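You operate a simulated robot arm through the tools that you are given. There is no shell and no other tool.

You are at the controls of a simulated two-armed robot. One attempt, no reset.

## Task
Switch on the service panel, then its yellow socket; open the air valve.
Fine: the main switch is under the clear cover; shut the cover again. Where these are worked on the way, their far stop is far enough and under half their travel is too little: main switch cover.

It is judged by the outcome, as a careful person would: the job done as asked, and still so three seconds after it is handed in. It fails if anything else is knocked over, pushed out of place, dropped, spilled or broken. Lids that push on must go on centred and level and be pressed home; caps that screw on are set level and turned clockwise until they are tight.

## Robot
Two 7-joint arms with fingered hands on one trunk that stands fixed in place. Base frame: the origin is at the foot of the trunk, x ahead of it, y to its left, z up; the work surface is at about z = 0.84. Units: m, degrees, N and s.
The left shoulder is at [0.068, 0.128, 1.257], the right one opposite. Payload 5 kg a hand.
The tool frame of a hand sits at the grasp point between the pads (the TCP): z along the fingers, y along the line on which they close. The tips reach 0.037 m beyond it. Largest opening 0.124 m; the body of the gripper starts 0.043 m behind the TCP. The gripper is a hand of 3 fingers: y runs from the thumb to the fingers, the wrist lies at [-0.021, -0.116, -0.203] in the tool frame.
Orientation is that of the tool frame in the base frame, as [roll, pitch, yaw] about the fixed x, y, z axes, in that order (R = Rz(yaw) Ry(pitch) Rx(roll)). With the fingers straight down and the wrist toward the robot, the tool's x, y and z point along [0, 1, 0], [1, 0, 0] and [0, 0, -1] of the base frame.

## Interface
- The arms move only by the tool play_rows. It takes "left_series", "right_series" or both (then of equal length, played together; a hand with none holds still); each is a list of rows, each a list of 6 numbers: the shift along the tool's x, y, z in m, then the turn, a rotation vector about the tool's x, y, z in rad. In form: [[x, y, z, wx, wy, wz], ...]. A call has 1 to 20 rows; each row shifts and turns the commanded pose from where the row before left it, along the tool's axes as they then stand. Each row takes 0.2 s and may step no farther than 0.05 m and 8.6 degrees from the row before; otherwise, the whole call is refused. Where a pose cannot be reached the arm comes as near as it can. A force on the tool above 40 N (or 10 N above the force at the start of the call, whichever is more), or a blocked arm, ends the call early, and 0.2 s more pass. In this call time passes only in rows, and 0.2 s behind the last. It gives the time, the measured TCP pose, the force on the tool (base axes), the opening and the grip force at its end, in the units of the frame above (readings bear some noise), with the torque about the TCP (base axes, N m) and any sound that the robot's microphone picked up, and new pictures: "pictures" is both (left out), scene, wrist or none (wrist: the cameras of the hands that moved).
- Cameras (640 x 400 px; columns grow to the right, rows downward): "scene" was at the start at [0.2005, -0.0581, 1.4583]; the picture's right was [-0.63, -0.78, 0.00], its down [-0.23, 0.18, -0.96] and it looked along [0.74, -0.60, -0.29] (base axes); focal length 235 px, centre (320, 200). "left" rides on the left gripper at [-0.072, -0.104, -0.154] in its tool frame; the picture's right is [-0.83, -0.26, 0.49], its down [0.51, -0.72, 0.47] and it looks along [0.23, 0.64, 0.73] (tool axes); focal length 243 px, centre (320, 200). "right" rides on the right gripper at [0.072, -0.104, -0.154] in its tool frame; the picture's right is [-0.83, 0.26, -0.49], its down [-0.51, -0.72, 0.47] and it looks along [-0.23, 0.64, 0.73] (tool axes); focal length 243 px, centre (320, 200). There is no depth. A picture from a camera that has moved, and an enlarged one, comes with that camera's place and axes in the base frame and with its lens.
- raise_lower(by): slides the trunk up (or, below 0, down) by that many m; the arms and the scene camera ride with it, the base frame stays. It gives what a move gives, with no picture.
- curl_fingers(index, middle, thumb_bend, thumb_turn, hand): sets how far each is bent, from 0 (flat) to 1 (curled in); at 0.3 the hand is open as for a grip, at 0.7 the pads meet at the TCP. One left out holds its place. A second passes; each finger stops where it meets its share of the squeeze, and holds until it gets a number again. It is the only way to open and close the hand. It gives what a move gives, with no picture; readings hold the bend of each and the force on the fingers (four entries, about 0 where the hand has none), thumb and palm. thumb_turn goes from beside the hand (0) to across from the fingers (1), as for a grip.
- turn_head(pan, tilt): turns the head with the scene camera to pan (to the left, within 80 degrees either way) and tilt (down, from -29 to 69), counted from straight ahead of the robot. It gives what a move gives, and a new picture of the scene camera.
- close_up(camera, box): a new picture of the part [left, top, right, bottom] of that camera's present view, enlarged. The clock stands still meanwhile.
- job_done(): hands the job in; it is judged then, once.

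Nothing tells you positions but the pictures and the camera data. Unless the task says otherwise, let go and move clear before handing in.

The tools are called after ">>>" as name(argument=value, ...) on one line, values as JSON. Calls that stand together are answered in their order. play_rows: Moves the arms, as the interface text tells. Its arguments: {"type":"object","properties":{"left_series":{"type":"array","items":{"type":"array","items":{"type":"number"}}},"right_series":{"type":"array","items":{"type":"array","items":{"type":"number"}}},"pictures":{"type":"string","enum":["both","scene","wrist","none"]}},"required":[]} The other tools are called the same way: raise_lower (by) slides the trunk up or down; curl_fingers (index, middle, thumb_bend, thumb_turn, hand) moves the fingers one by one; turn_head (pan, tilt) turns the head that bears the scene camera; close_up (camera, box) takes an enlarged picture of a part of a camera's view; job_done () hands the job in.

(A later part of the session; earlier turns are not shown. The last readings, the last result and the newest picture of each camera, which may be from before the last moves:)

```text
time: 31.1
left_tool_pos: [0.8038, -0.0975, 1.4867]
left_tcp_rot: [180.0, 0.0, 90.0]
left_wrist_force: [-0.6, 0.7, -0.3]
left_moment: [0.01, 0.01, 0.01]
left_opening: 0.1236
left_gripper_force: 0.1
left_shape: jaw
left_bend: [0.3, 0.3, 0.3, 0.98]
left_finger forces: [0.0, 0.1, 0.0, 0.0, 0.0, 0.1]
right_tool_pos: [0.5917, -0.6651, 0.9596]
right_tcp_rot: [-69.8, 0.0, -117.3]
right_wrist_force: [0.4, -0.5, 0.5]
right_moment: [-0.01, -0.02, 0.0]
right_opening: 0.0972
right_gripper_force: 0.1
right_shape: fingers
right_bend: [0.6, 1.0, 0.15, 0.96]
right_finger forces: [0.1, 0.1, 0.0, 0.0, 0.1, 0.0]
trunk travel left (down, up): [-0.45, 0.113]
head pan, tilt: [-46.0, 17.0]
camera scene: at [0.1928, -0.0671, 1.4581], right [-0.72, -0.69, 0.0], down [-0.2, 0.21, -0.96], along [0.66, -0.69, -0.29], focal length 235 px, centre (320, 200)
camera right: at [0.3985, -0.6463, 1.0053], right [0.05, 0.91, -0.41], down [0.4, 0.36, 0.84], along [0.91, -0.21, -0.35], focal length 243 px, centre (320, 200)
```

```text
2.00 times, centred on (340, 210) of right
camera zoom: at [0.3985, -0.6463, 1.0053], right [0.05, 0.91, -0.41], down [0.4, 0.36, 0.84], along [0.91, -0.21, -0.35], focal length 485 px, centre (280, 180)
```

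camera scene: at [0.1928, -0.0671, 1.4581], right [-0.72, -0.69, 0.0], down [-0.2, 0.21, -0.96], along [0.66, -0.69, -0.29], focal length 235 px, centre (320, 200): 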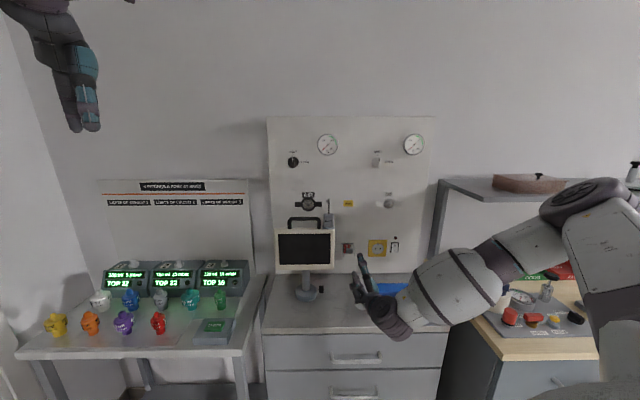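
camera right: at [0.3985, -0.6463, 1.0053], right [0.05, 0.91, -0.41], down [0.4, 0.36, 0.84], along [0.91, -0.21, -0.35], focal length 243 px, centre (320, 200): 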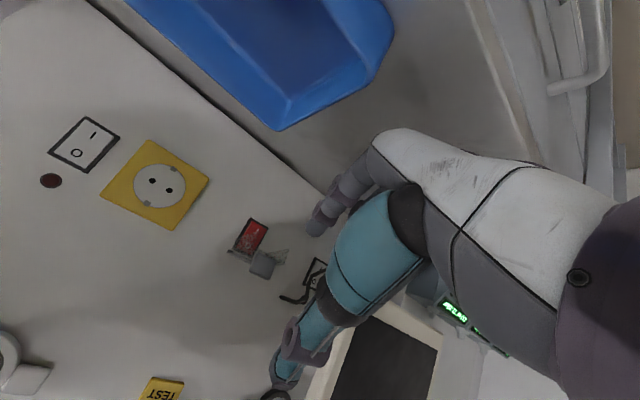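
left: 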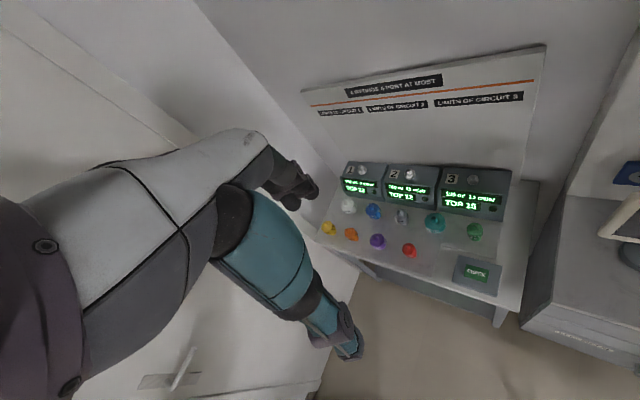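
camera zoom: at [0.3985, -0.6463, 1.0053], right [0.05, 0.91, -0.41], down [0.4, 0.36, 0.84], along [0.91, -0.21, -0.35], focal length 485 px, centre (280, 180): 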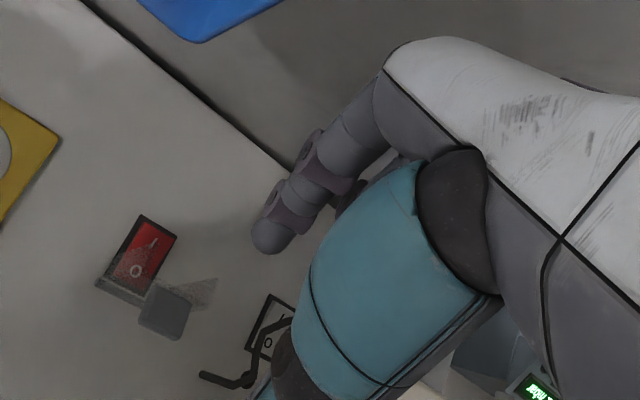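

The pose gives a clear view: the index tip is at about L=0.058, D=0.926, Z=0.948, thumb well above. I'll slide the tip in beneath the open cover.

>>> play_rows(right_series=[[0.00524, 0.00802, 0.01964, 0, 0, 0], [0.00524, 0.00802, 0.01964, 0, 0, 0], [0.00524, 0.00802, 0.01964, 0, 0, 0], [0.00524, 0.00802, 0.01964, 0, 0, 0], [0.00524, 0.00802, 0.01964, 0, 0, 0]])

>>> close_up(camera="scene", box=[316, 215, 396, 265])

>>> close_up(camera="right", box=[220, 150, 380, 250])

```text
time: 32.3
left_tool_pos: [0.8041, -0.0971, 1.4874]
left_tcp_rot: [179.9, 0.0, 90.1]
left_wrist_force: [0.5, -0.1, 0.7]
left_moment: [0.0, 0.02, 0.04]
left_opening: 0.1237
left_gripper_force: 0.1
left_shape: jaw
left_bend: [0.3, 0.3, 0.3, 0.98]
left_finger forces: [0.1, 0.1, 0.0, 0.0, 0.1, 0.0]
right_tool_pos: [0.6739, -0.7368, 0.9556]
right_tcp_rot: [-69.9, 0.1, -117.4]
right_wrist_force: [-0.1, -0.1, -0.1]
right_moment: [0.0, -0.02, 0.01]
right_opening: 0.0972
right_gripper_force: 0.1
right_shape: fingers
right_bend: [0.6, 1.0, 0.15, 0.96]
right_finger forces: [0.0, 0.0, 0.0, 0.1, 0.1, 0.1]
trunk travel left (down, up): [-0.45, 0.113]
head pan, tilt: [-46.0, 17.0]
camera scene: at [0.1931, -0.0675, 1.458], right [-0.72, -0.69, 0.0], down [-0.2, 0.21, -0.96], along [0.66, -0.69, -0.29], focal length 235 px, centre (320, 200)
camera right: at [0.481, -0.719, 1.001], right [0.05, 0.91, -0.41], down [0.41, 0.36, 0.84], along [0.91, -0.21, -0.35], focal length 243 px, centre (320, 200)
```

scene: 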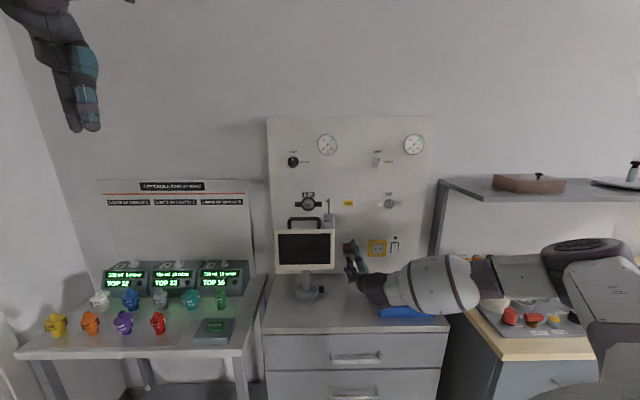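
right: 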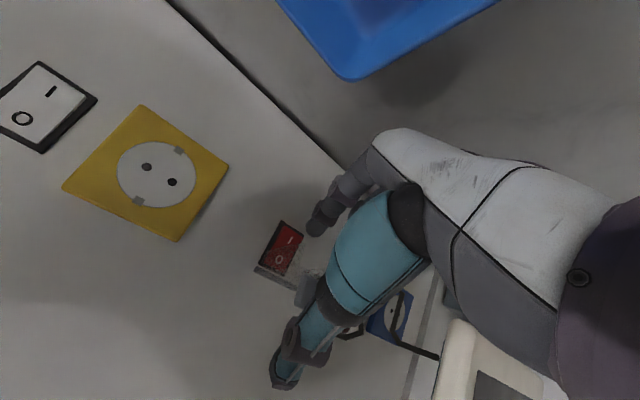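

```text
8.00 times, centred on (356, 240) of scene
camera zoom: at [0.1931, -0.0675, 1.458], right [-0.72, -0.69, 0.0], down [-0.2, 0.21, -0.96], along [0.66, -0.69, -0.29], focal length 1877 px, centre (32, -120)
```

zoom: 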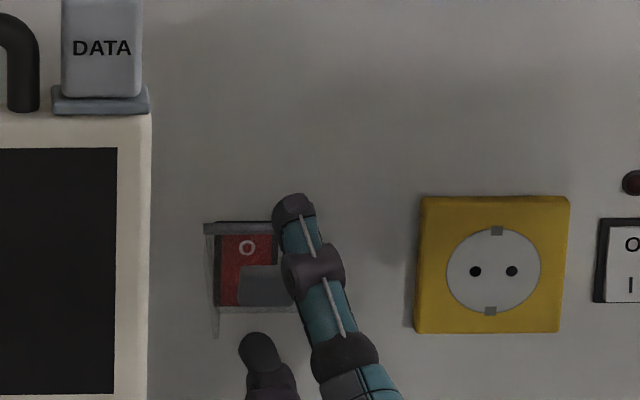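

```text
4.00 times, centred on (300, 200) of right
camera zoom: at [0.481, -0.719, 1.001], right [0.05, 0.91, -0.41], down [0.41, 0.36, 0.84], along [0.91, -0.21, -0.35], focal length 970 px, centre (400, 200)
```

zoom: 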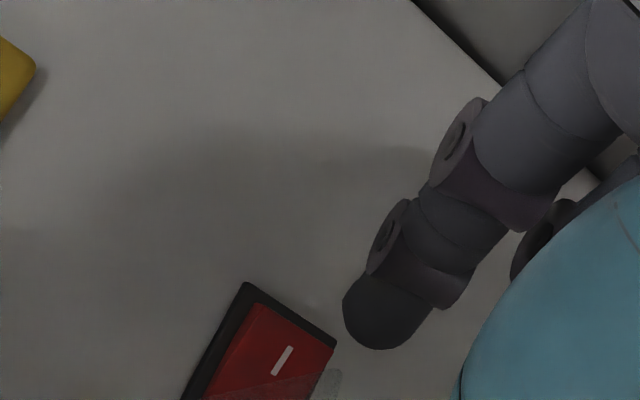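

The tip is in place below the open cover, but the forearm has become low near the right-hand table. I'll turn the head to check clearance there.

>>> turn_head(pan=-68, tilt=28)

```text
time: 33.1
left_tool_pos: [0.804, -0.0965, 1.488]
left_tcp_rot: [180.0, 0.1, 89.9]
left_wrist_force: [0.0, -0.4, 0.3]
left_moment: [-0.02, 0.0, 0.01]
left_opening: 0.1235
left_gripper_force: 0.0
left_shape: jaw
left_bend: [0.3, 0.3, 0.3, 0.98]
left_finger forces: [0.0, 0.0, 0.1, 0.0, 0.1, 0.0]
right_tool_pos: [0.6743, -0.7363, 0.9554]
right_tcp_rot: [-69.9, 0.1, -117.3]
right_wrist_force: [0.2, -0.3, 0.1]
right_moment: [0.02, -0.01, -0.02]
right_opening: 0.0972
right_gripper_force: 0.0
right_shape: fingers
right_bend: [0.6, 1.0, 0.15, 0.96]
right_finger forces: [0.0, 0.0, 0.1, 0.1, 0.1, 0.0]
trunk travel left (down, up): [-0.45, 0.113]
head pan, tilt: [-68.0, 28.0]
camera scene: at [0.1618, -0.0838, 1.4405], right [-0.93, -0.38, 0.0], down [-0.18, 0.43, -0.88], along [0.33, -0.82, -0.47], focal length 235 px, centre (320, 200)
```

scene: 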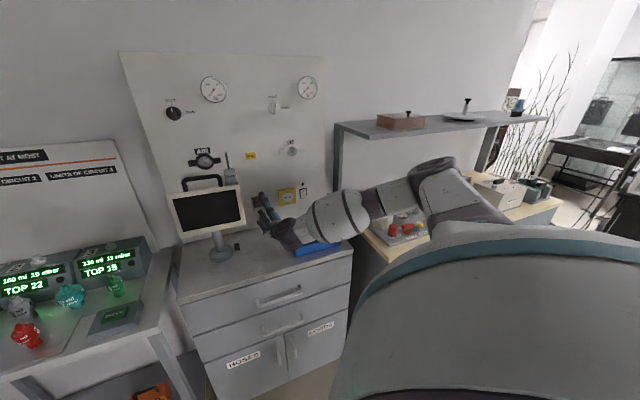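

The elbow is high (about z=1.26), so nothing is near the table. I'll turn the head back and raise the tip to swing the cover further.

>>> turn_head(pan=-46, tilt=17)

>>> play_rows(right_series=[[0, -0.00752, 0.00274, 0, 0, 0], [0, -0.00752, 0.00274, 0, 0, 0], [0, -0.00752, 0.00274, 0, 0, 0], [0, -0.00752, 0.00274, 0, 0, 0]])

>>> close_up(camera="scene", box=[316, 215, 396, 265])

>>> close_up(camera="right", box=[240, 180, 360, 255])

```text
time: 34.0
left_tool_pos: [0.8035, -0.0974, 1.4879]
left_tcp_rot: [-180.0, 0.0, 90.0]
left_wrist_force: [-0.5, 0.1, -0.6]
left_moment: [0.01, -0.02, 0.04]
left_opening: 0.1235
left_gripper_force: 0.1
left_shape: jaw
left_bend: [0.3, 0.3, 0.3, 0.98]
left_finger forces: [0.0, 0.0, 0.0, 0.1, 0.0, 0.1]
right_tool_pos: [0.6743, -0.7358, 0.9569]
right_tcp_rot: [-69.9, 0.1, -117.4]
right_wrist_force: [0.5, -0.4, 0.8]
right_moment: [-0.03, -0.04, -0.01]
right_opening: 0.0971
right_gripper_force: 0.1
right_shape: fingers
right_bend: [0.6, 1.0, 0.15, 0.96]
right_finger forces: [0.0, 0.0, 0.1, 0.0, 0.0, 0.1]
trunk travel left (down, up): [-0.45, 0.113]
head pan, tilt: [-46.0, 17.0]
camera scene: at [0.1927, -0.0668, 1.4581], right [-0.72, -0.69, 0.0], down [-0.2, 0.21, -0.96], along [0.66, -0.69, -0.29], focal length 235 px, centre (320, 200)
```

scene: 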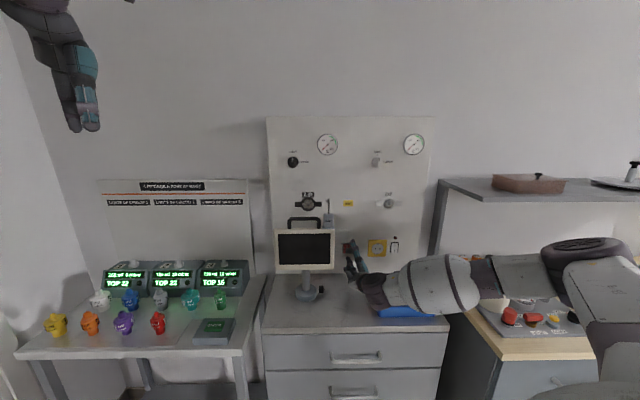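

```text
time: 35.0
left_tool_pos: [0.804, -0.0971, 1.4881]
left_tcp_rot: [180.0, 0.0, 90.0]
left_wrist_force: [-0.1, 0.0, -0.1]
left_moment: [-0.02, -0.01, 0.0]
left_opening: 0.1238
left_gripper_force: 0.1
left_shape: jaw
left_bend: [0.3, 0.3, 0.3, 0.98]
left_finger forces: [0.1, 0.1, 0.0, 0.0, 0.1, 0.0]
right_tool_pos: [0.6743, -0.7361, 0.9892]
right_tcp_rot: [-69.9, 0.0, -117.4]
right_wrist_force: [-0.1, -0.3, 0.4]
right_moment: [0.02, 0.01, 0.01]
right_opening: 0.0973
right_gripper_force: 0.1
right_shape: fingers
right_bend: [0.6, 1.0, 0.15, 0.96]
right_finger forces: [0.0, 0.0, 0.1, 0.0, 0.0, 0.0]
trunk travel left (down, up): [-0.45, 0.113]
head pan, tilt: [-46.0, 17.0]
camera scene: at [0.1925, -0.0662, 1.4582], right [-0.72, -0.69, 0.0], down [-0.2, 0.21, -0.96], along [0.66, -0.69, -0.29], focal length 235 px, centre (320, 200)
camera right: at [0.4804, -0.7182, 1.0343], right [0.05, 0.91, -0.41], down [0.41, 0.36, 0.84], along [0.91, -0.21, -0.35], focal length 243 px, centre (320, 200)
```

scene: 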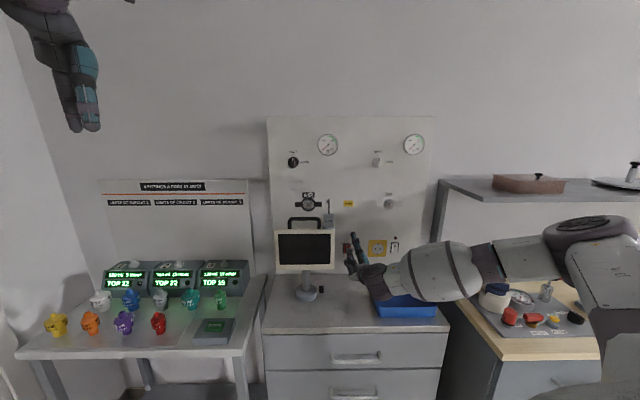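
right: 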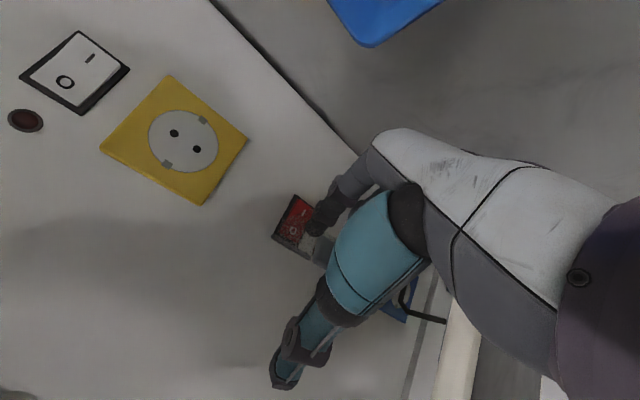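

```text
8.00 times, centred on (356, 240) of scene
camera zoom: at [0.1925, -0.0662, 1.4582], right [-0.72, -0.69, 0.0], down [-0.2, 0.21, -0.96], along [0.66, -0.69, -0.29], focal length 1877 px, centre (32, -120)
```

zoom: 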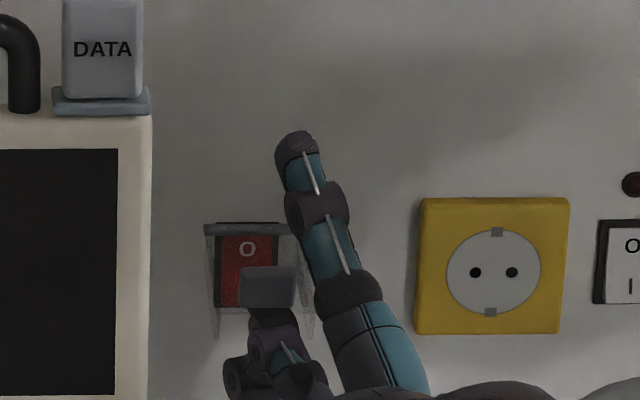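

```text
5.33 times, centred on (300, 218) of right
camera zoom: at [0.4804, -0.7182, 1.0343], right [0.05, 0.91, -0.41], down [0.41, 0.36, 0.84], along [0.91, -0.21, -0.35], focal length 1294 px, centre (427, 107)
```

zoom: 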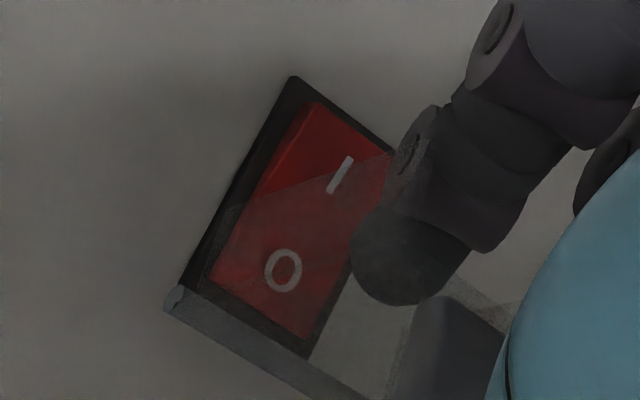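

The tip is inside the raised cover, about to touch. Continuing up slowly.

>>> play_rows(right_series=[[0, -0.00752, 0.00274, 0, 0, 0], [0, -0.00752, 0.00274, 0, 0, 0], [0, -0.00752, 0.00274, 0, 0, 0]])

>>> close_up(camera="scene", box=[316, 215, 396, 265])

>>> close_up(camera="right", box=[240, 180, 360, 255])

```text
time: 35.8
left_tool_pos: [0.8027, -0.0974, 1.4875]
left_tcp_rot: [-180.0, 0.0, 90.1]
left_wrist_force: [1.1, 0.3, -0.7]
left_moment: [0.0, 0.03, 0.03]
left_opening: 0.1236
left_gripper_force: 0.1
left_shape: jaw
left_bend: [0.3, 0.3, 0.3, 0.98]
left_finger forces: [0.0, 0.0, 0.0, 0.0, 0.0, 0.0]
right_tool_pos: [0.6737, -0.7354, 1.0118]
right_tcp_rot: [-69.9, 0.0, -117.4]
right_wrist_force: [-0.3, -1.1, 0.6]
right_moment: [0.0, 0.02, -0.03]
right_opening: 0.0983
right_gripper_force: 0.3
right_shape: fingers
right_bend: [0.6, 1.0, 0.15, 0.96]
right_finger forces: [0.2, 0.1, 0.0, 0.1, 0.1, 0.1]
trunk travel left (down, up): [-0.45, 0.113]
head pan, tilt: [-46.0, 17.0]
camera scene: at [0.1927, -0.0667, 1.4582], right [-0.72, -0.69, 0.0], down [-0.2, 0.21, -0.96], along [0.66, -0.69, -0.29], focal length 235 px, centre (320, 200)
camera right: at [0.4804, -0.7181, 1.0575], right [0.05, 0.91, -0.41], down [0.41, 0.36, 0.84], along [0.91, -0.21, -0.35], focal length 243 px, centre (320, 200)
```

scene: 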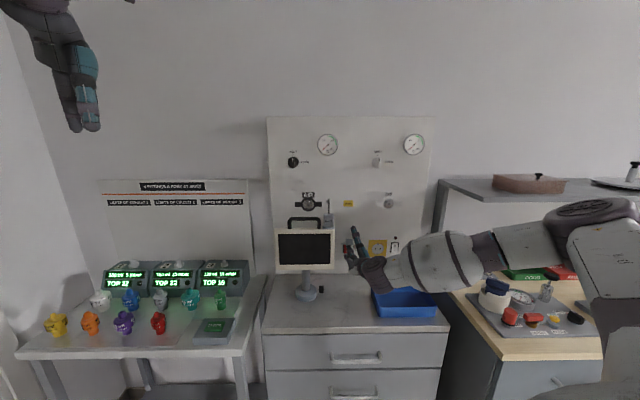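
right: 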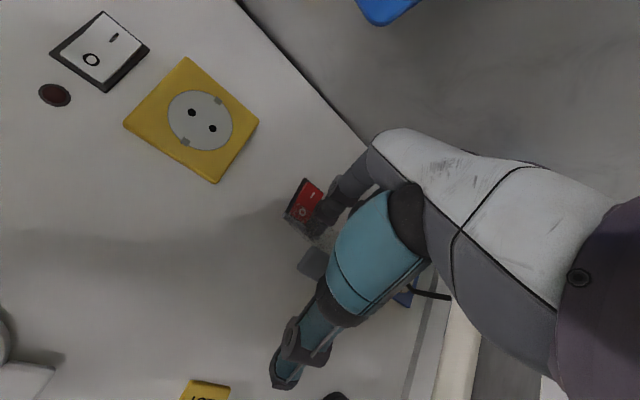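

```text
8.00 times, centred on (356, 240) of scene
camera zoom: at [0.1927, -0.0667, 1.4582], right [-0.72, -0.69, 0.0], down [-0.2, 0.21, -0.96], along [0.66, -0.69, -0.29], focal length 1877 px, centre (32, -120)
```

zoom: 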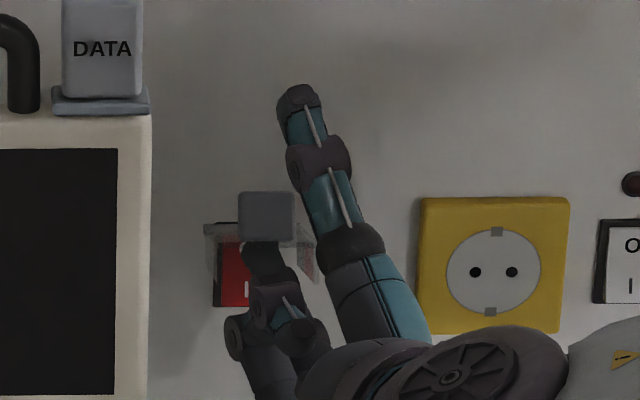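

```text
5.33 times, centred on (300, 218) of right
camera zoom: at [0.4804, -0.7181, 1.0575], right [0.05, 0.91, -0.41], down [0.41, 0.36, 0.84], along [0.91, -0.21, -0.35], focal length 1294 px, centre (427, 107)
```

zoom: 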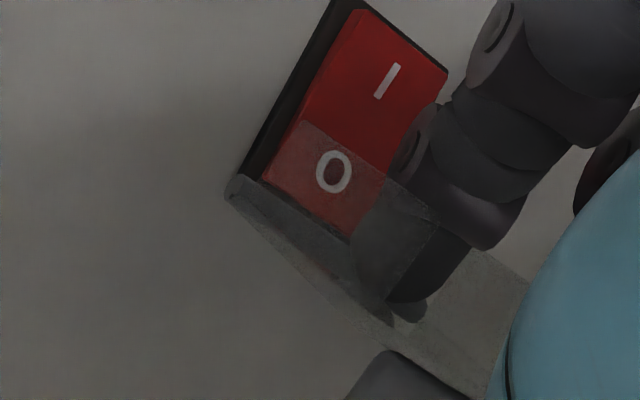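

The cover is past about 110° with almost no force. A little more to find its stop.

>>> play_rows(right_series=[[0, -0.00752, 0.00274, 0, 0, 0], [0, -0.00752, 0.00274, 0, 0, 0]])

>>> close_up(camera="scene", box=[316, 215, 396, 265])

>>> close_up(camera="right", box=[240, 180, 360, 255])

```text
time: 36.4
left_tool_pos: [0.8024, -0.0966, 1.4879]
left_tcp_rot: [-180.0, 0.0, 90.1]
left_wrist_force: [0.4, -0.1, -0.7]
left_moment: [-0.01, 0.04, -0.05]
left_opening: 0.1232
left_gripper_force: 0.0
left_shape: jaw
left_bend: [0.3, 0.3, 0.3, 0.98]
left_finger forces: [0.0, 0.1, 0.1, 0.0, 0.0, 0.1]
right_tool_pos: [0.6723, -0.7354, 1.024]
right_tcp_rot: [-70.1, 0.2, -117.3]
right_wrist_force: [-14.9, 9.6, -17.4]
right_moment: [0.67, 0.91, -0.1]
right_opening: 0.1075
right_gripper_force: 11.3
right_shape: fingers
right_bend: [0.53, 1.0, 0.15, 0.96]
right_finger forces: [22.8, 0.0, 0.0, 0.0, 0.0, 0.1]
trunk travel left (down, up): [-0.45, 0.113]
head pan, tilt: [-46.0, 17.0]
camera scene: at [0.1922, -0.0671, 1.4579], right [-0.72, -0.69, 0.0], down [-0.2, 0.21, -0.96], along [0.66, -0.69, -0.29], focal length 235 px, centre (320, 200)
camera right: at [0.4792, -0.718, 1.0706], right [0.05, 0.91, -0.41], down [0.41, 0.36, 0.84], along [0.91, -0.21, -0.36], focal length 243 px, centre (320, 200)
```

scene: 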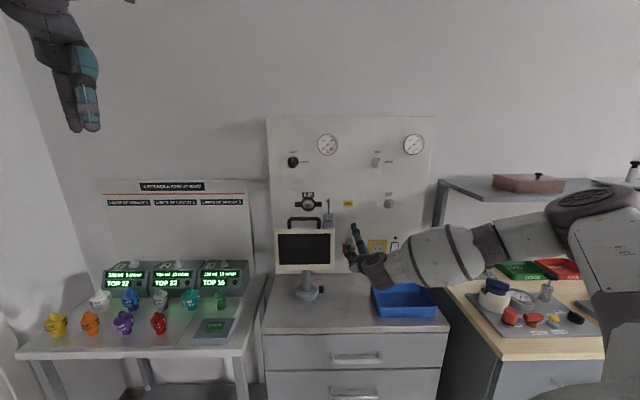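
right: 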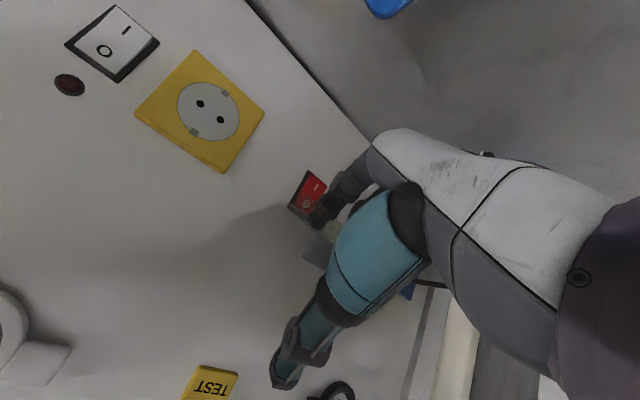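

```text
8.00 times, centred on (356, 240) of scene
camera zoom: at [0.1922, -0.0671, 1.4579], right [-0.72, -0.69, 0.0], down [-0.2, 0.21, -0.96], along [0.66, -0.69, -0.29], focal length 1877 px, centre (32, -120)
```

zoom: 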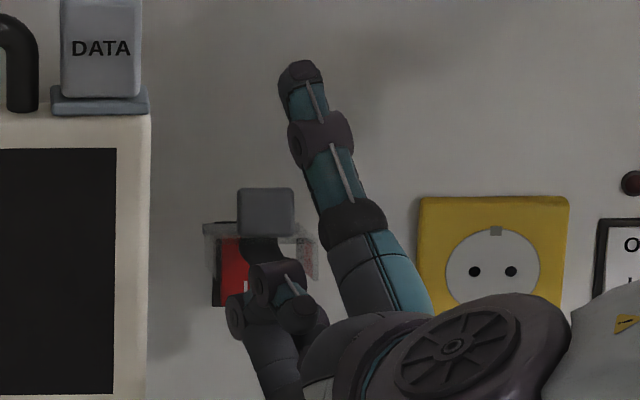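

```text
5.33 times, centred on (300, 218) of right
camera zoom: at [0.4792, -0.718, 1.0706], right [0.05, 0.91, -0.41], down [0.41, 0.36, 0.84], along [0.91, -0.21, -0.36], focal length 1294 px, centre (427, 107)
```

zoom: 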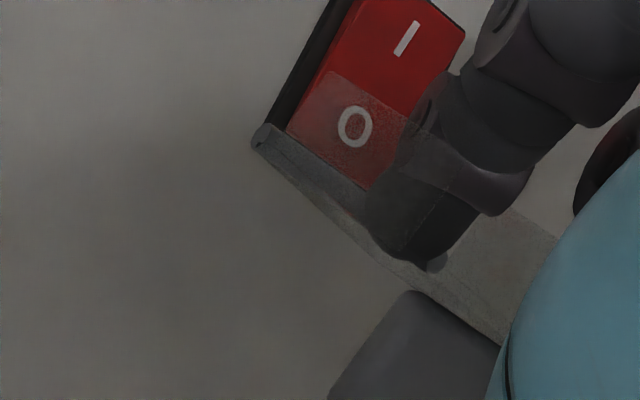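

That is the stop (force jumped, cover at about 110°). I'll lower the finger to the "I" end of the red rocker and check the cover stays up.

>>> play_rows(right_series=[[0, 0.0094, -0.00342, 0, 0, 0], [0, 0.0132, -0.0048, 0, 0, 0], [0, 0.0132, -0.0048, 0, 0, 0], [0, 0.0132, -0.0048, 0, 0, 0]])

>>> close_up(camera="scene", box=[316, 215, 396, 265])

>>> close_up(camera="right", box=[240, 180, 360, 255])

```text
time: 37.4
left_tool_pos: [0.8037, -0.0974, 1.4877]
left_tcp_rot: [180.0, 0.0, 90.0]
left_wrist_force: [0.2, -0.5, -0.4]
left_moment: [-0.01, 0.03, -0.04]
left_opening: 0.1233
left_gripper_force: 0.0
left_shape: jaw
left_bend: [0.3, 0.3, 0.3, 0.98]
left_finger forces: [0.1, 0.0, 0.0, 0.1, 0.0, 0.0]
right_tool_pos: [0.6753, -0.7357, 0.9763]
right_tcp_rot: [-69.9, 0.0, -117.4]
right_wrist_force: [0.1, 0.2, -0.2]
right_moment: [0.0, 0.0, 0.01]
right_opening: 0.0975
right_gripper_force: 0.1
right_shape: fingers
right_bend: [0.6, 1.0, 0.15, 0.96]
right_finger forces: [0.1, 0.0, 0.0, 0.0, 0.0, 0.0]
trunk travel left (down, up): [-0.45, 0.113]
head pan, tilt: [-46.0, 17.0]
camera scene: at [0.1929, -0.0672, 1.4582], right [-0.72, -0.69, 0.0], down [-0.2, 0.21, -0.96], along [0.66, -0.69, -0.29], focal length 235 px, centre (320, 200)
camera right: at [0.4813, -0.7187, 1.0211], right [0.05, 0.91, -0.42], down [0.4, 0.36, 0.84], along [0.91, -0.21, -0.35], focal length 243 px, centre (320, 200)
```

scene: 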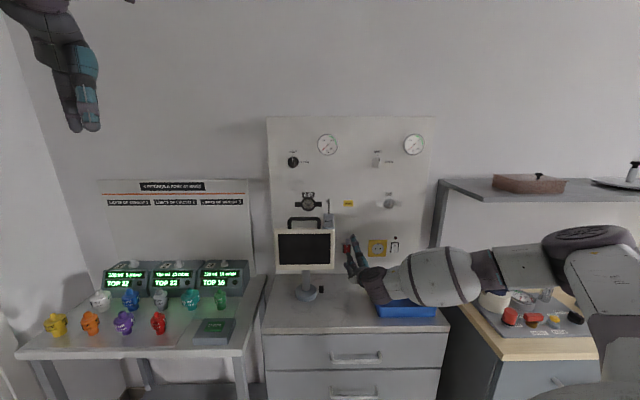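
right: 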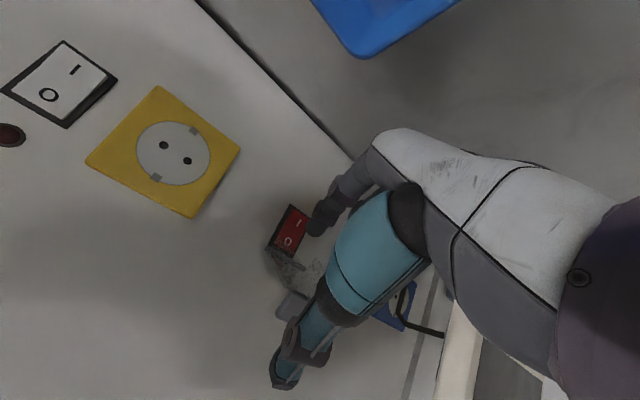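

```text
8.00 times, centred on (356, 240) of scene
camera zoom: at [0.1929, -0.0672, 1.4582], right [-0.72, -0.69, 0.0], down [-0.2, 0.21, -0.96], along [0.66, -0.69, -0.29], focal length 1877 px, centre (32, -120)
```

zoom: 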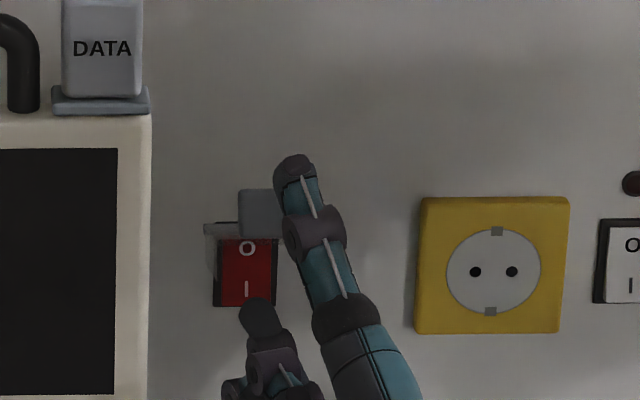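

```text
5.33 times, centred on (300, 218) of right
camera zoom: at [0.4813, -0.7187, 1.0211], right [0.05, 0.91, -0.42], down [0.4, 0.36, 0.84], along [0.91, -0.21, -0.35], focal length 1294 px, centre (427, 107)
```

zoom: 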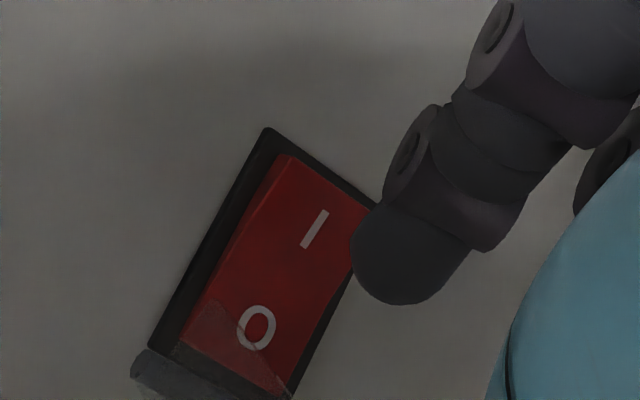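

The cover stays open by itself. The tip is level with the "I" end, so I'll press in gently.

>>> play_rows(right_series=[[-0.0021, 0.0062, 0.0051, 0, 0, 0], [0.00175, 0.00196, 0.0054, 0, 0, 0], [0.00175, 0.00196, 0.0054, 0, 0, 0], [0.00175, 0.00196, 0.0054, 0, 0, 0]])

>>> close_up(camera="scene", box=[316, 215, 396, 265])

>>> close_up(camera="right", box=[240, 180, 360, 255])

```text
time: 38.4
left_tool_pos: [0.8039, -0.0967, 1.488]
left_tcp_rot: [180.0, 0.1, 89.9]
left_wrist_force: [1.1, 0.1, -0.8]
left_moment: [0.0, -0.01, 0.0]
left_opening: 0.1238
left_gripper_force: 0.0
left_shape: jaw
left_bend: [0.3, 0.3, 0.3, 0.98]
left_finger forces: [0.0, 0.1, 0.0, 0.0, 0.0, 0.0]
right_tool_pos: [0.6945, -0.7496, 0.9713]
right_tcp_rot: [-69.9, 0.1, -117.2]
right_wrist_force: [-1.5, 0.9, 0.1]
right_moment: [0.02, 0.04, 0.03]
right_opening: 0.0964
right_gripper_force: 0.7
right_shape: fingers
right_bend: [0.61, 1.0, 0.15, 0.96]
right_finger forces: [2.1, 0.0, 0.0, 0.1, 0.0, 0.0]
trunk travel left (down, up): [-0.45, 0.113]
head pan, tilt: [-46.0, 17.0]
camera scene: at [0.1927, -0.0668, 1.4582], right [-0.72, -0.69, 0.0], down [-0.2, 0.21, -0.96], along [0.66, -0.69, -0.29], focal length 235 px, centre (320, 200)
camera right: at [0.5006, -0.7316, 1.0172], right [0.05, 0.91, -0.41], down [0.41, 0.36, 0.84], along [0.91, -0.21, -0.35], focal length 243 px, centre (320, 200)
```

scene: 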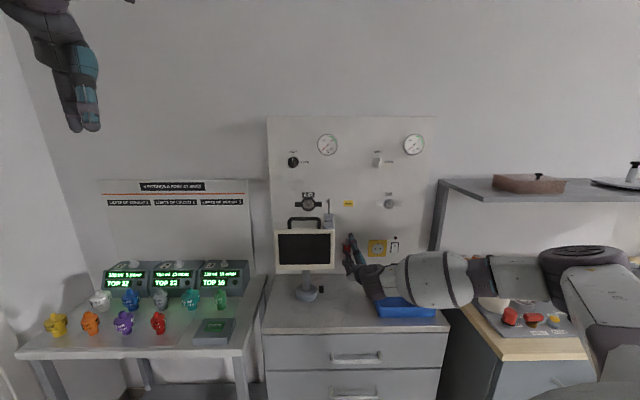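
right: 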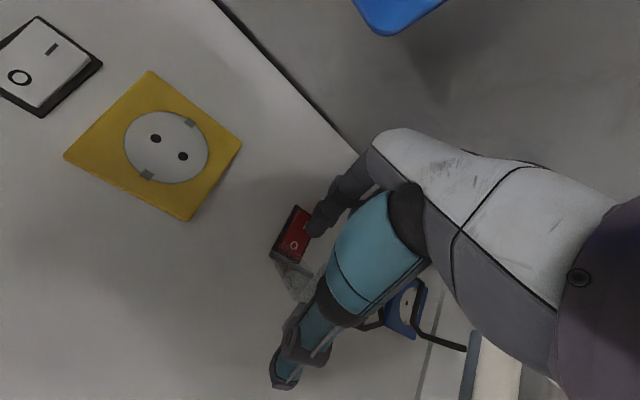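

```text
8.00 times, centred on (356, 240) of scene
camera zoom: at [0.1927, -0.0668, 1.4582], right [-0.72, -0.69, 0.0], down [-0.2, 0.21, -0.96], along [0.66, -0.69, -0.29], focal length 1877 px, centre (32, -120)
```

zoom: 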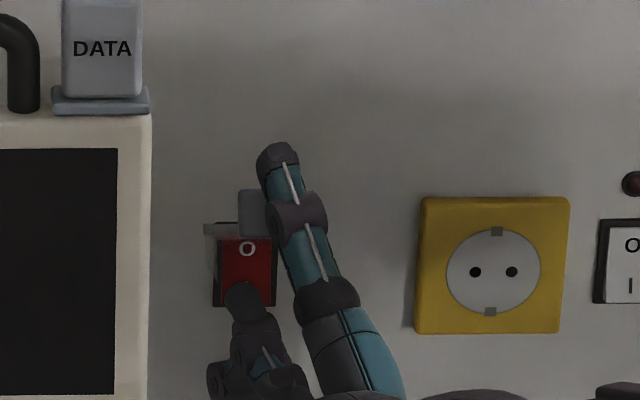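

```text
5.33 times, centred on (300, 218) of right
camera zoom: at [0.5006, -0.7316, 1.0172], right [0.05, 0.91, -0.41], down [0.41, 0.36, 0.84], along [0.91, -0.21, -0.35], focal length 1294 px, centre (427, 107)
```

zoom: 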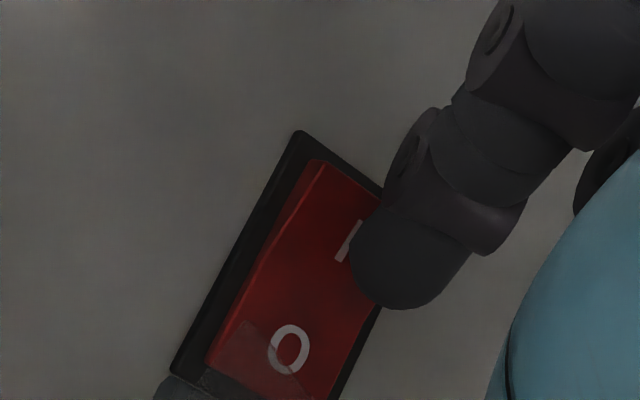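

Contact with the rocker (about 2 N). Pressing further.

>>> play_rows(right_series=[[0.00146, 0.00164, 0.0045, 0, 0, 0], [0.00146, 0.00164, 0.0045, 0, 0, 0]])

>>> close_up(camera="scene", box=[316, 215, 396, 265])

>>> close_up(camera="right", box=[240, 180, 360, 255])

```text
time: 39.2
left_tool_pos: [0.8014, -0.0957, 1.489]
left_tcp_rot: [179.9, 0.1, 90.0]
left_wrist_force: [-0.8, -0.6, 0.2]
left_moment: [0.02, 0.01, 0.0]
left_opening: 0.1237
left_gripper_force: 0.1
left_shape: jaw
left_bend: [0.3, 0.3, 0.3, 0.98]
left_finger forces: [0.0, 0.0, 0.0, 0.1, 0.0, 0.0]
right_tool_pos: [0.7, -0.7519, 0.9676]
right_tcp_rot: [-70.3, 0.3, -117.2]
right_wrist_force: [-16.4, 9.0, -0.1]
right_moment: [-0.01, -0.13, -0.12]
right_opening: 0.0945
right_gripper_force: 9.4
right_shape: fingers
right_bend: [0.65, 1.0, 0.11, 0.96]
right_finger forces: [14.6, 0.0, 0.0, 0.0, 4.6, 0.0]
trunk travel left (down, up): [-0.45, 0.113]
head pan, tilt: [-46.0, 17.0]
stopped in row 2 (right hand): the force on the tool passed its limit at 42 N (the readings are from after the stop); the commanded pose is now the measured one
camera scene: at [0.1914, -0.0657, 1.4586], right [-0.72, -0.69, 0.0], down [-0.2, 0.21, -0.96], along [0.66, -0.69, -0.29], focal length 235 px, centre (320, 200)
camera right: at [0.5058, -0.7353, 1.0141], right [0.05, 0.91, -0.41], down [0.41, 0.36, 0.84], along [0.91, -0.21, -0.36], focal length 243 px, centre (320, 200)
```

scene: 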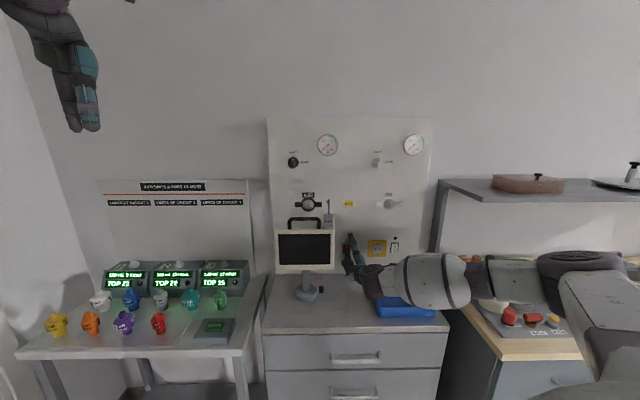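
right: 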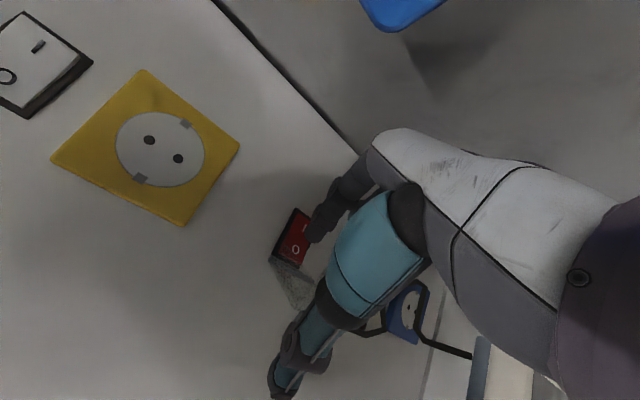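

```text
8.00 times, centred on (356, 240) of scene
camera zoom: at [0.1914, -0.0657, 1.4586], right [-0.72, -0.69, 0.0], down [-0.2, 0.21, -0.96], along [0.66, -0.69, -0.29], focal length 1877 px, centre (32, -120)
```

zoom: 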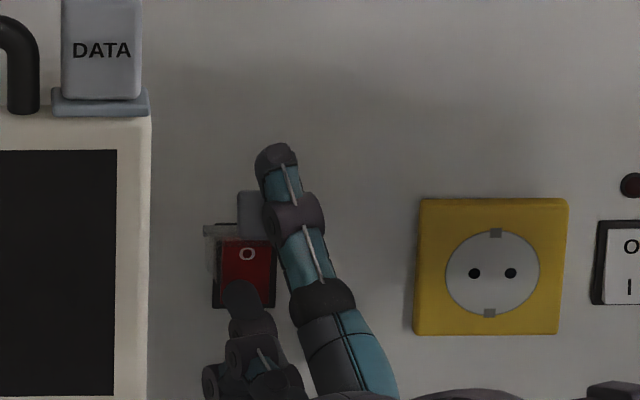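

```text
5.33 times, centred on (300, 218) of right
camera zoom: at [0.5058, -0.7353, 1.0141], right [0.05, 0.91, -0.41], down [0.41, 0.36, 0.84], along [0.91, -0.21, -0.36], focal length 1294 px, centre (427, 107)
```

zoom: 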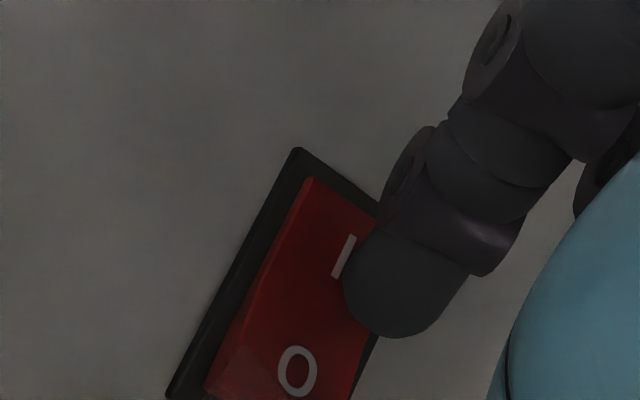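

The finger pressed with 15 N and the thumb also touched the panel. I'll back off straight and look at the rocker state.

>>> play_rows(right_series=[[-0.003, -0.0033, -0.009, 0, 0, 0], [-0.00585, -0.0065, -0.018, 0, 0, 0]])

>>> close_up(camera="scene", box=[328, 225, 376, 255])

>>> close_up(camera="right", box=[240, 180, 360, 255])

```text
time: 39.8
left_tool_pos: [0.8021, -0.0968, 1.4886]
left_tcp_rot: [-180.0, -0.1, 90.0]
left_wrist_force: [-0.2, 1.0, -0.5]
left_moment: [0.01, 0.01, -0.01]
left_opening: 0.1238
left_gripper_force: 0.2
left_shape: jaw
left_bend: [0.3, 0.3, 0.3, 0.98]
left_finger forces: [0.0, 0.0, 0.1, 0.0, 0.0, 0.1]
right_tool_pos: [0.6785, -0.7334, 0.9693]
right_tcp_rot: [-70.2, 0.2, -117.2]
right_wrist_force: [0.4, -0.1, -0.4]
right_moment: [0.0, 0.02, -0.01]
right_opening: 0.0977
right_gripper_force: 0.1
right_shape: fingers
right_bend: [0.6, 1.0, 0.15, 0.96]
right_finger forces: [0.0, 0.0, 0.0, 0.1, 0.0, 0.1]
trunk travel left (down, up): [-0.45, 0.113]
head pan, tilt: [-46.0, 17.0]
camera scene: at [0.1919, -0.0657, 1.4584], right [-0.72, -0.69, 0.0], down [-0.2, 0.21, -0.96], along [0.66, -0.69, -0.29], focal length 235 px, centre (320, 200)
camera right: at [0.4849, -0.7159, 1.0146], right [0.05, 0.91, -0.41], down [0.41, 0.36, 0.84], along [0.91, -0.21, -0.35], focal length 243 px, centre (320, 200)
```

scene: 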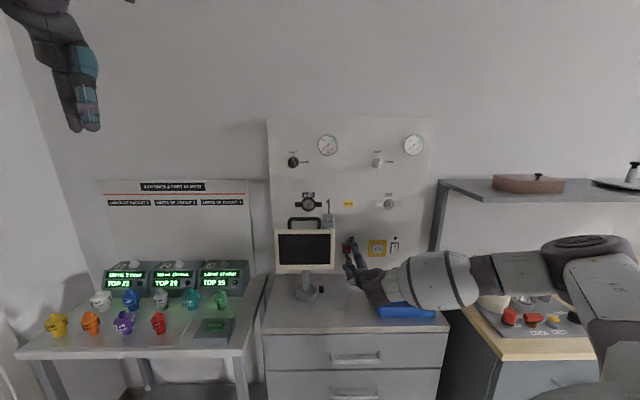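
right: 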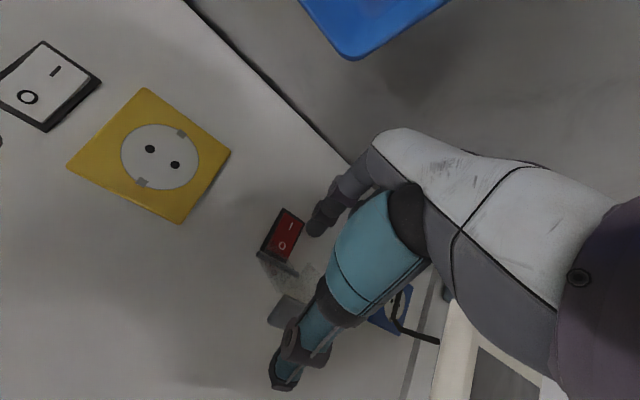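

```text
13.33 times, centred on (352, 240) of scene
camera zoom: at [0.1919, -0.0657, 1.4584], right [-0.72, -0.69, 0.0], down [-0.2, 0.21, -0.96], along [0.66, -0.69, -0.29], focal length 3129 px, centre (-107, -333)
```

zoom: 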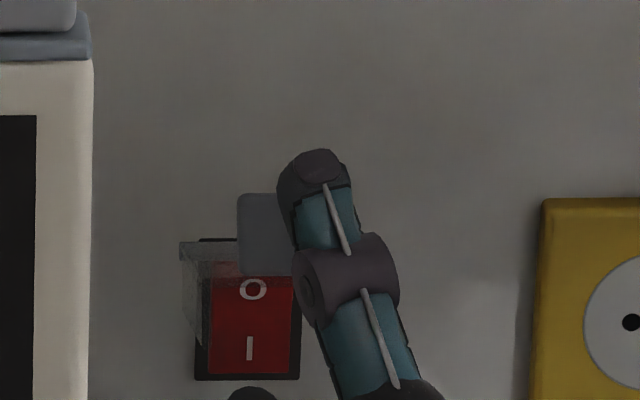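

```text
5.33 times, centred on (300, 218) of right
camera zoom: at [0.4849, -0.7159, 1.0146], right [0.05, 0.91, -0.41], down [0.41, 0.36, 0.84], along [0.91, -0.21, -0.35], focal length 1294 px, centre (427, 107)
```

zoom: 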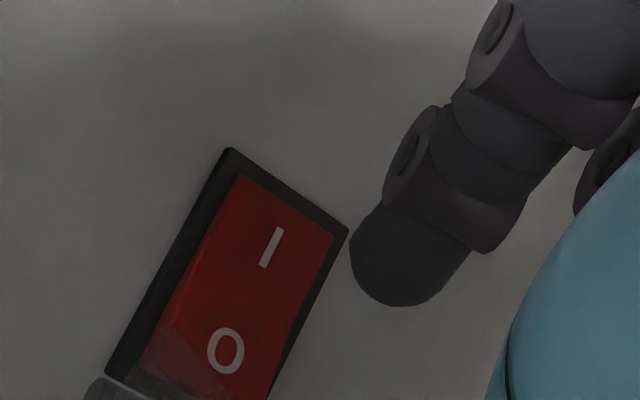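

The rocker's "I" end is now flush in the frame, so the main switch is on. I'll sidestep right so the thumb clears the tab, back out, rise, and level the hand for closing the cover from above.

>>> play_rows(right_series=[[0.0287, -0.003, -0.0082, 0, 0, 0], [-0.00975, -0.0109, -0.02995, 0, 0, 0], [-0.00975, -0.0109, -0.02995, 0, 0, 0], [-0.00975, -0.0109, -0.02995, 0, 0, 0], [0, -0.028, 0.0103, 0, 0, 0], [0, -0.028, 0.0103, 0, 0, 0], [0, -0.028, 0.0103, 0, 0, 0], [0, -0.028, 0.0103, 0, 0, 0], [0, 0, 0, -0.117, 0, 0], [0, 0, 0, -0.117, 0, 0], [0, 0, 0, -0.117, 0, 0]])

>>> curl_fingers(hand="right", index=0.35, middle=1.0, thumb_bend=1.0, thumb_turn=1.0)

>>> close_up(camera="scene", box=[316, 200, 412, 260])

>>> close_up(camera="right", box=[200, 130, 440, 280])

```text
time: 42.2
left_tool_pos: [0.8046, -0.0942, 1.487]
left_tcp_rot: [179.9, 0.2, 90.0]
left_wrist_force: [-0.3, 0.4, 0.5]
left_moment: [-0.06, 0.01, -0.01]
left_opening: 0.1237
left_gripper_force: 0.0
left_shape: jaw
left_bend: [0.3, 0.3, 0.3, 0.98]
left_finger forces: [0.1, 0.1, 0.1, 0.1, 0.0, 0.0]
right_tool_pos: [0.5866, -0.6841, 1.0879]
right_tcp_rot: [-90.5, 0.1, -117.3]
right_wrist_force: [0.2, 0.9, -1.0]
right_moment: [-0.04, 0.0, -0.01]
right_opening: 0.0977
right_gripper_force: 0.0
right_shape: fingers
right_bend: [0.6, 1.0, 0.15, 0.96]
right_finger forces: [0.1, 0.1, 0.1, 0.0, 0.0, 0.0]
trunk travel left (down, up): [-0.45, 0.113]
head pan, tilt: [-46.0, 17.0]
camera scene: at [0.1932, -0.0644, 1.4582], right [-0.72, -0.69, 0.0], down [-0.2, 0.21, -0.96], along [0.66, -0.69, -0.29], focal length 235 px, centre (320, 200)
camera right: at [0.4181, -0.6781, 1.1937], right [-0.06, 0.96, -0.26], down [0.66, 0.23, 0.72], along [0.75, -0.13, -0.65], focal length 243 px, centre (320, 200)
```

scene: 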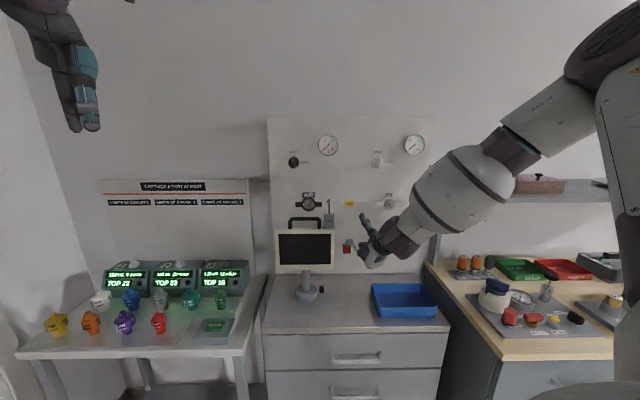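
right: 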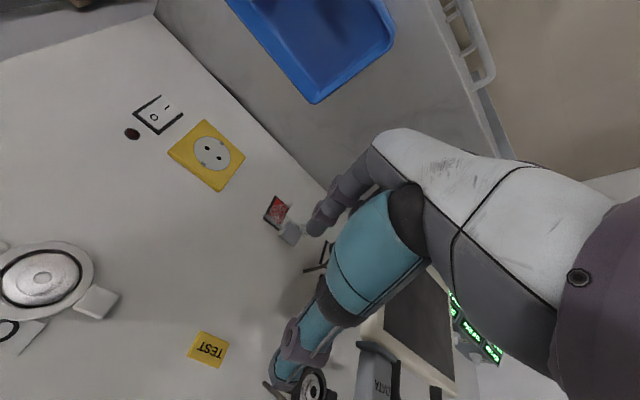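

```text
time: 43.2
left_tool_pos: [0.8037, -0.0959, 1.4882]
left_tcp_rot: [-180.0, -0.1, 90.0]
left_wrist_force: [0.0, 1.0, 0.2]
left_moment: [0.0, -0.03, 0.01]
left_opening: 0.1238
left_gripper_force: 0.0
left_shape: jaw
left_bend: [0.3, 0.3, 0.3, 0.98]
left_finger forces: [0.1, 0.0, 0.0, 0.0, 0.0, 0.1]
right_tool_pos: [0.5872, -0.6846, 1.0867]
right_tcp_rot: [-90.4, 0.2, -117.3]
right_wrist_force: [0.2, 0.0, 0.8]
right_moment: [0.02, 0.03, -0.01]
right_opening: 0.0324
right_gripper_force: 0.0
right_shape: fingers
right_bend: [0.33, 1.0, 0.96, 1.0]
right_finger forces: [0.1, 0.1, 0.1, 0.0, 0.0, 0.1]
trunk travel left (down, up): [-0.45, 0.113]
head pan, tilt: [-46.0, 17.0]
```

```text
6.67 times, centred on (364, 230) of scene
camera zoom: at [0.1926, -0.0668, 1.4582], right [-0.72, -0.69, 0.0], down [-0.2, 0.21, -0.96], along [0.66, -0.69, -0.29], focal length 1564 px, centre (27, 0)
```

zoom: 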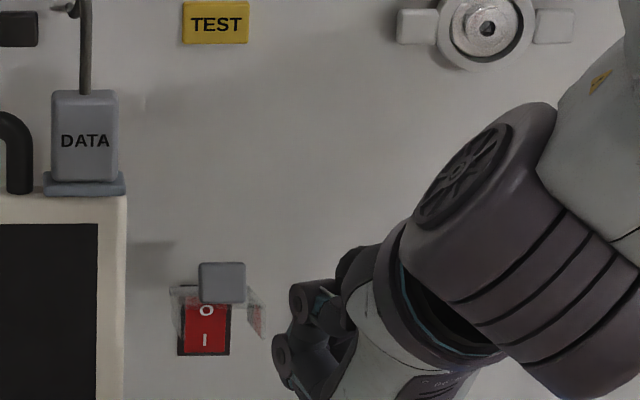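

```text
2.67 times, centred on (320, 205) of right
camera zoom: at [0.4175, -0.6801, 1.1926], right [-0.06, 0.96, -0.26], down [0.65, 0.23, 0.72], along [0.75, -0.12, -0.64], focal length 647 px, centre (320, 187)
```

zoom: 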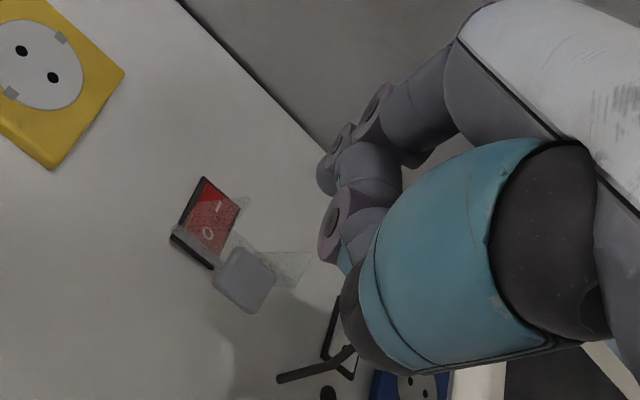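

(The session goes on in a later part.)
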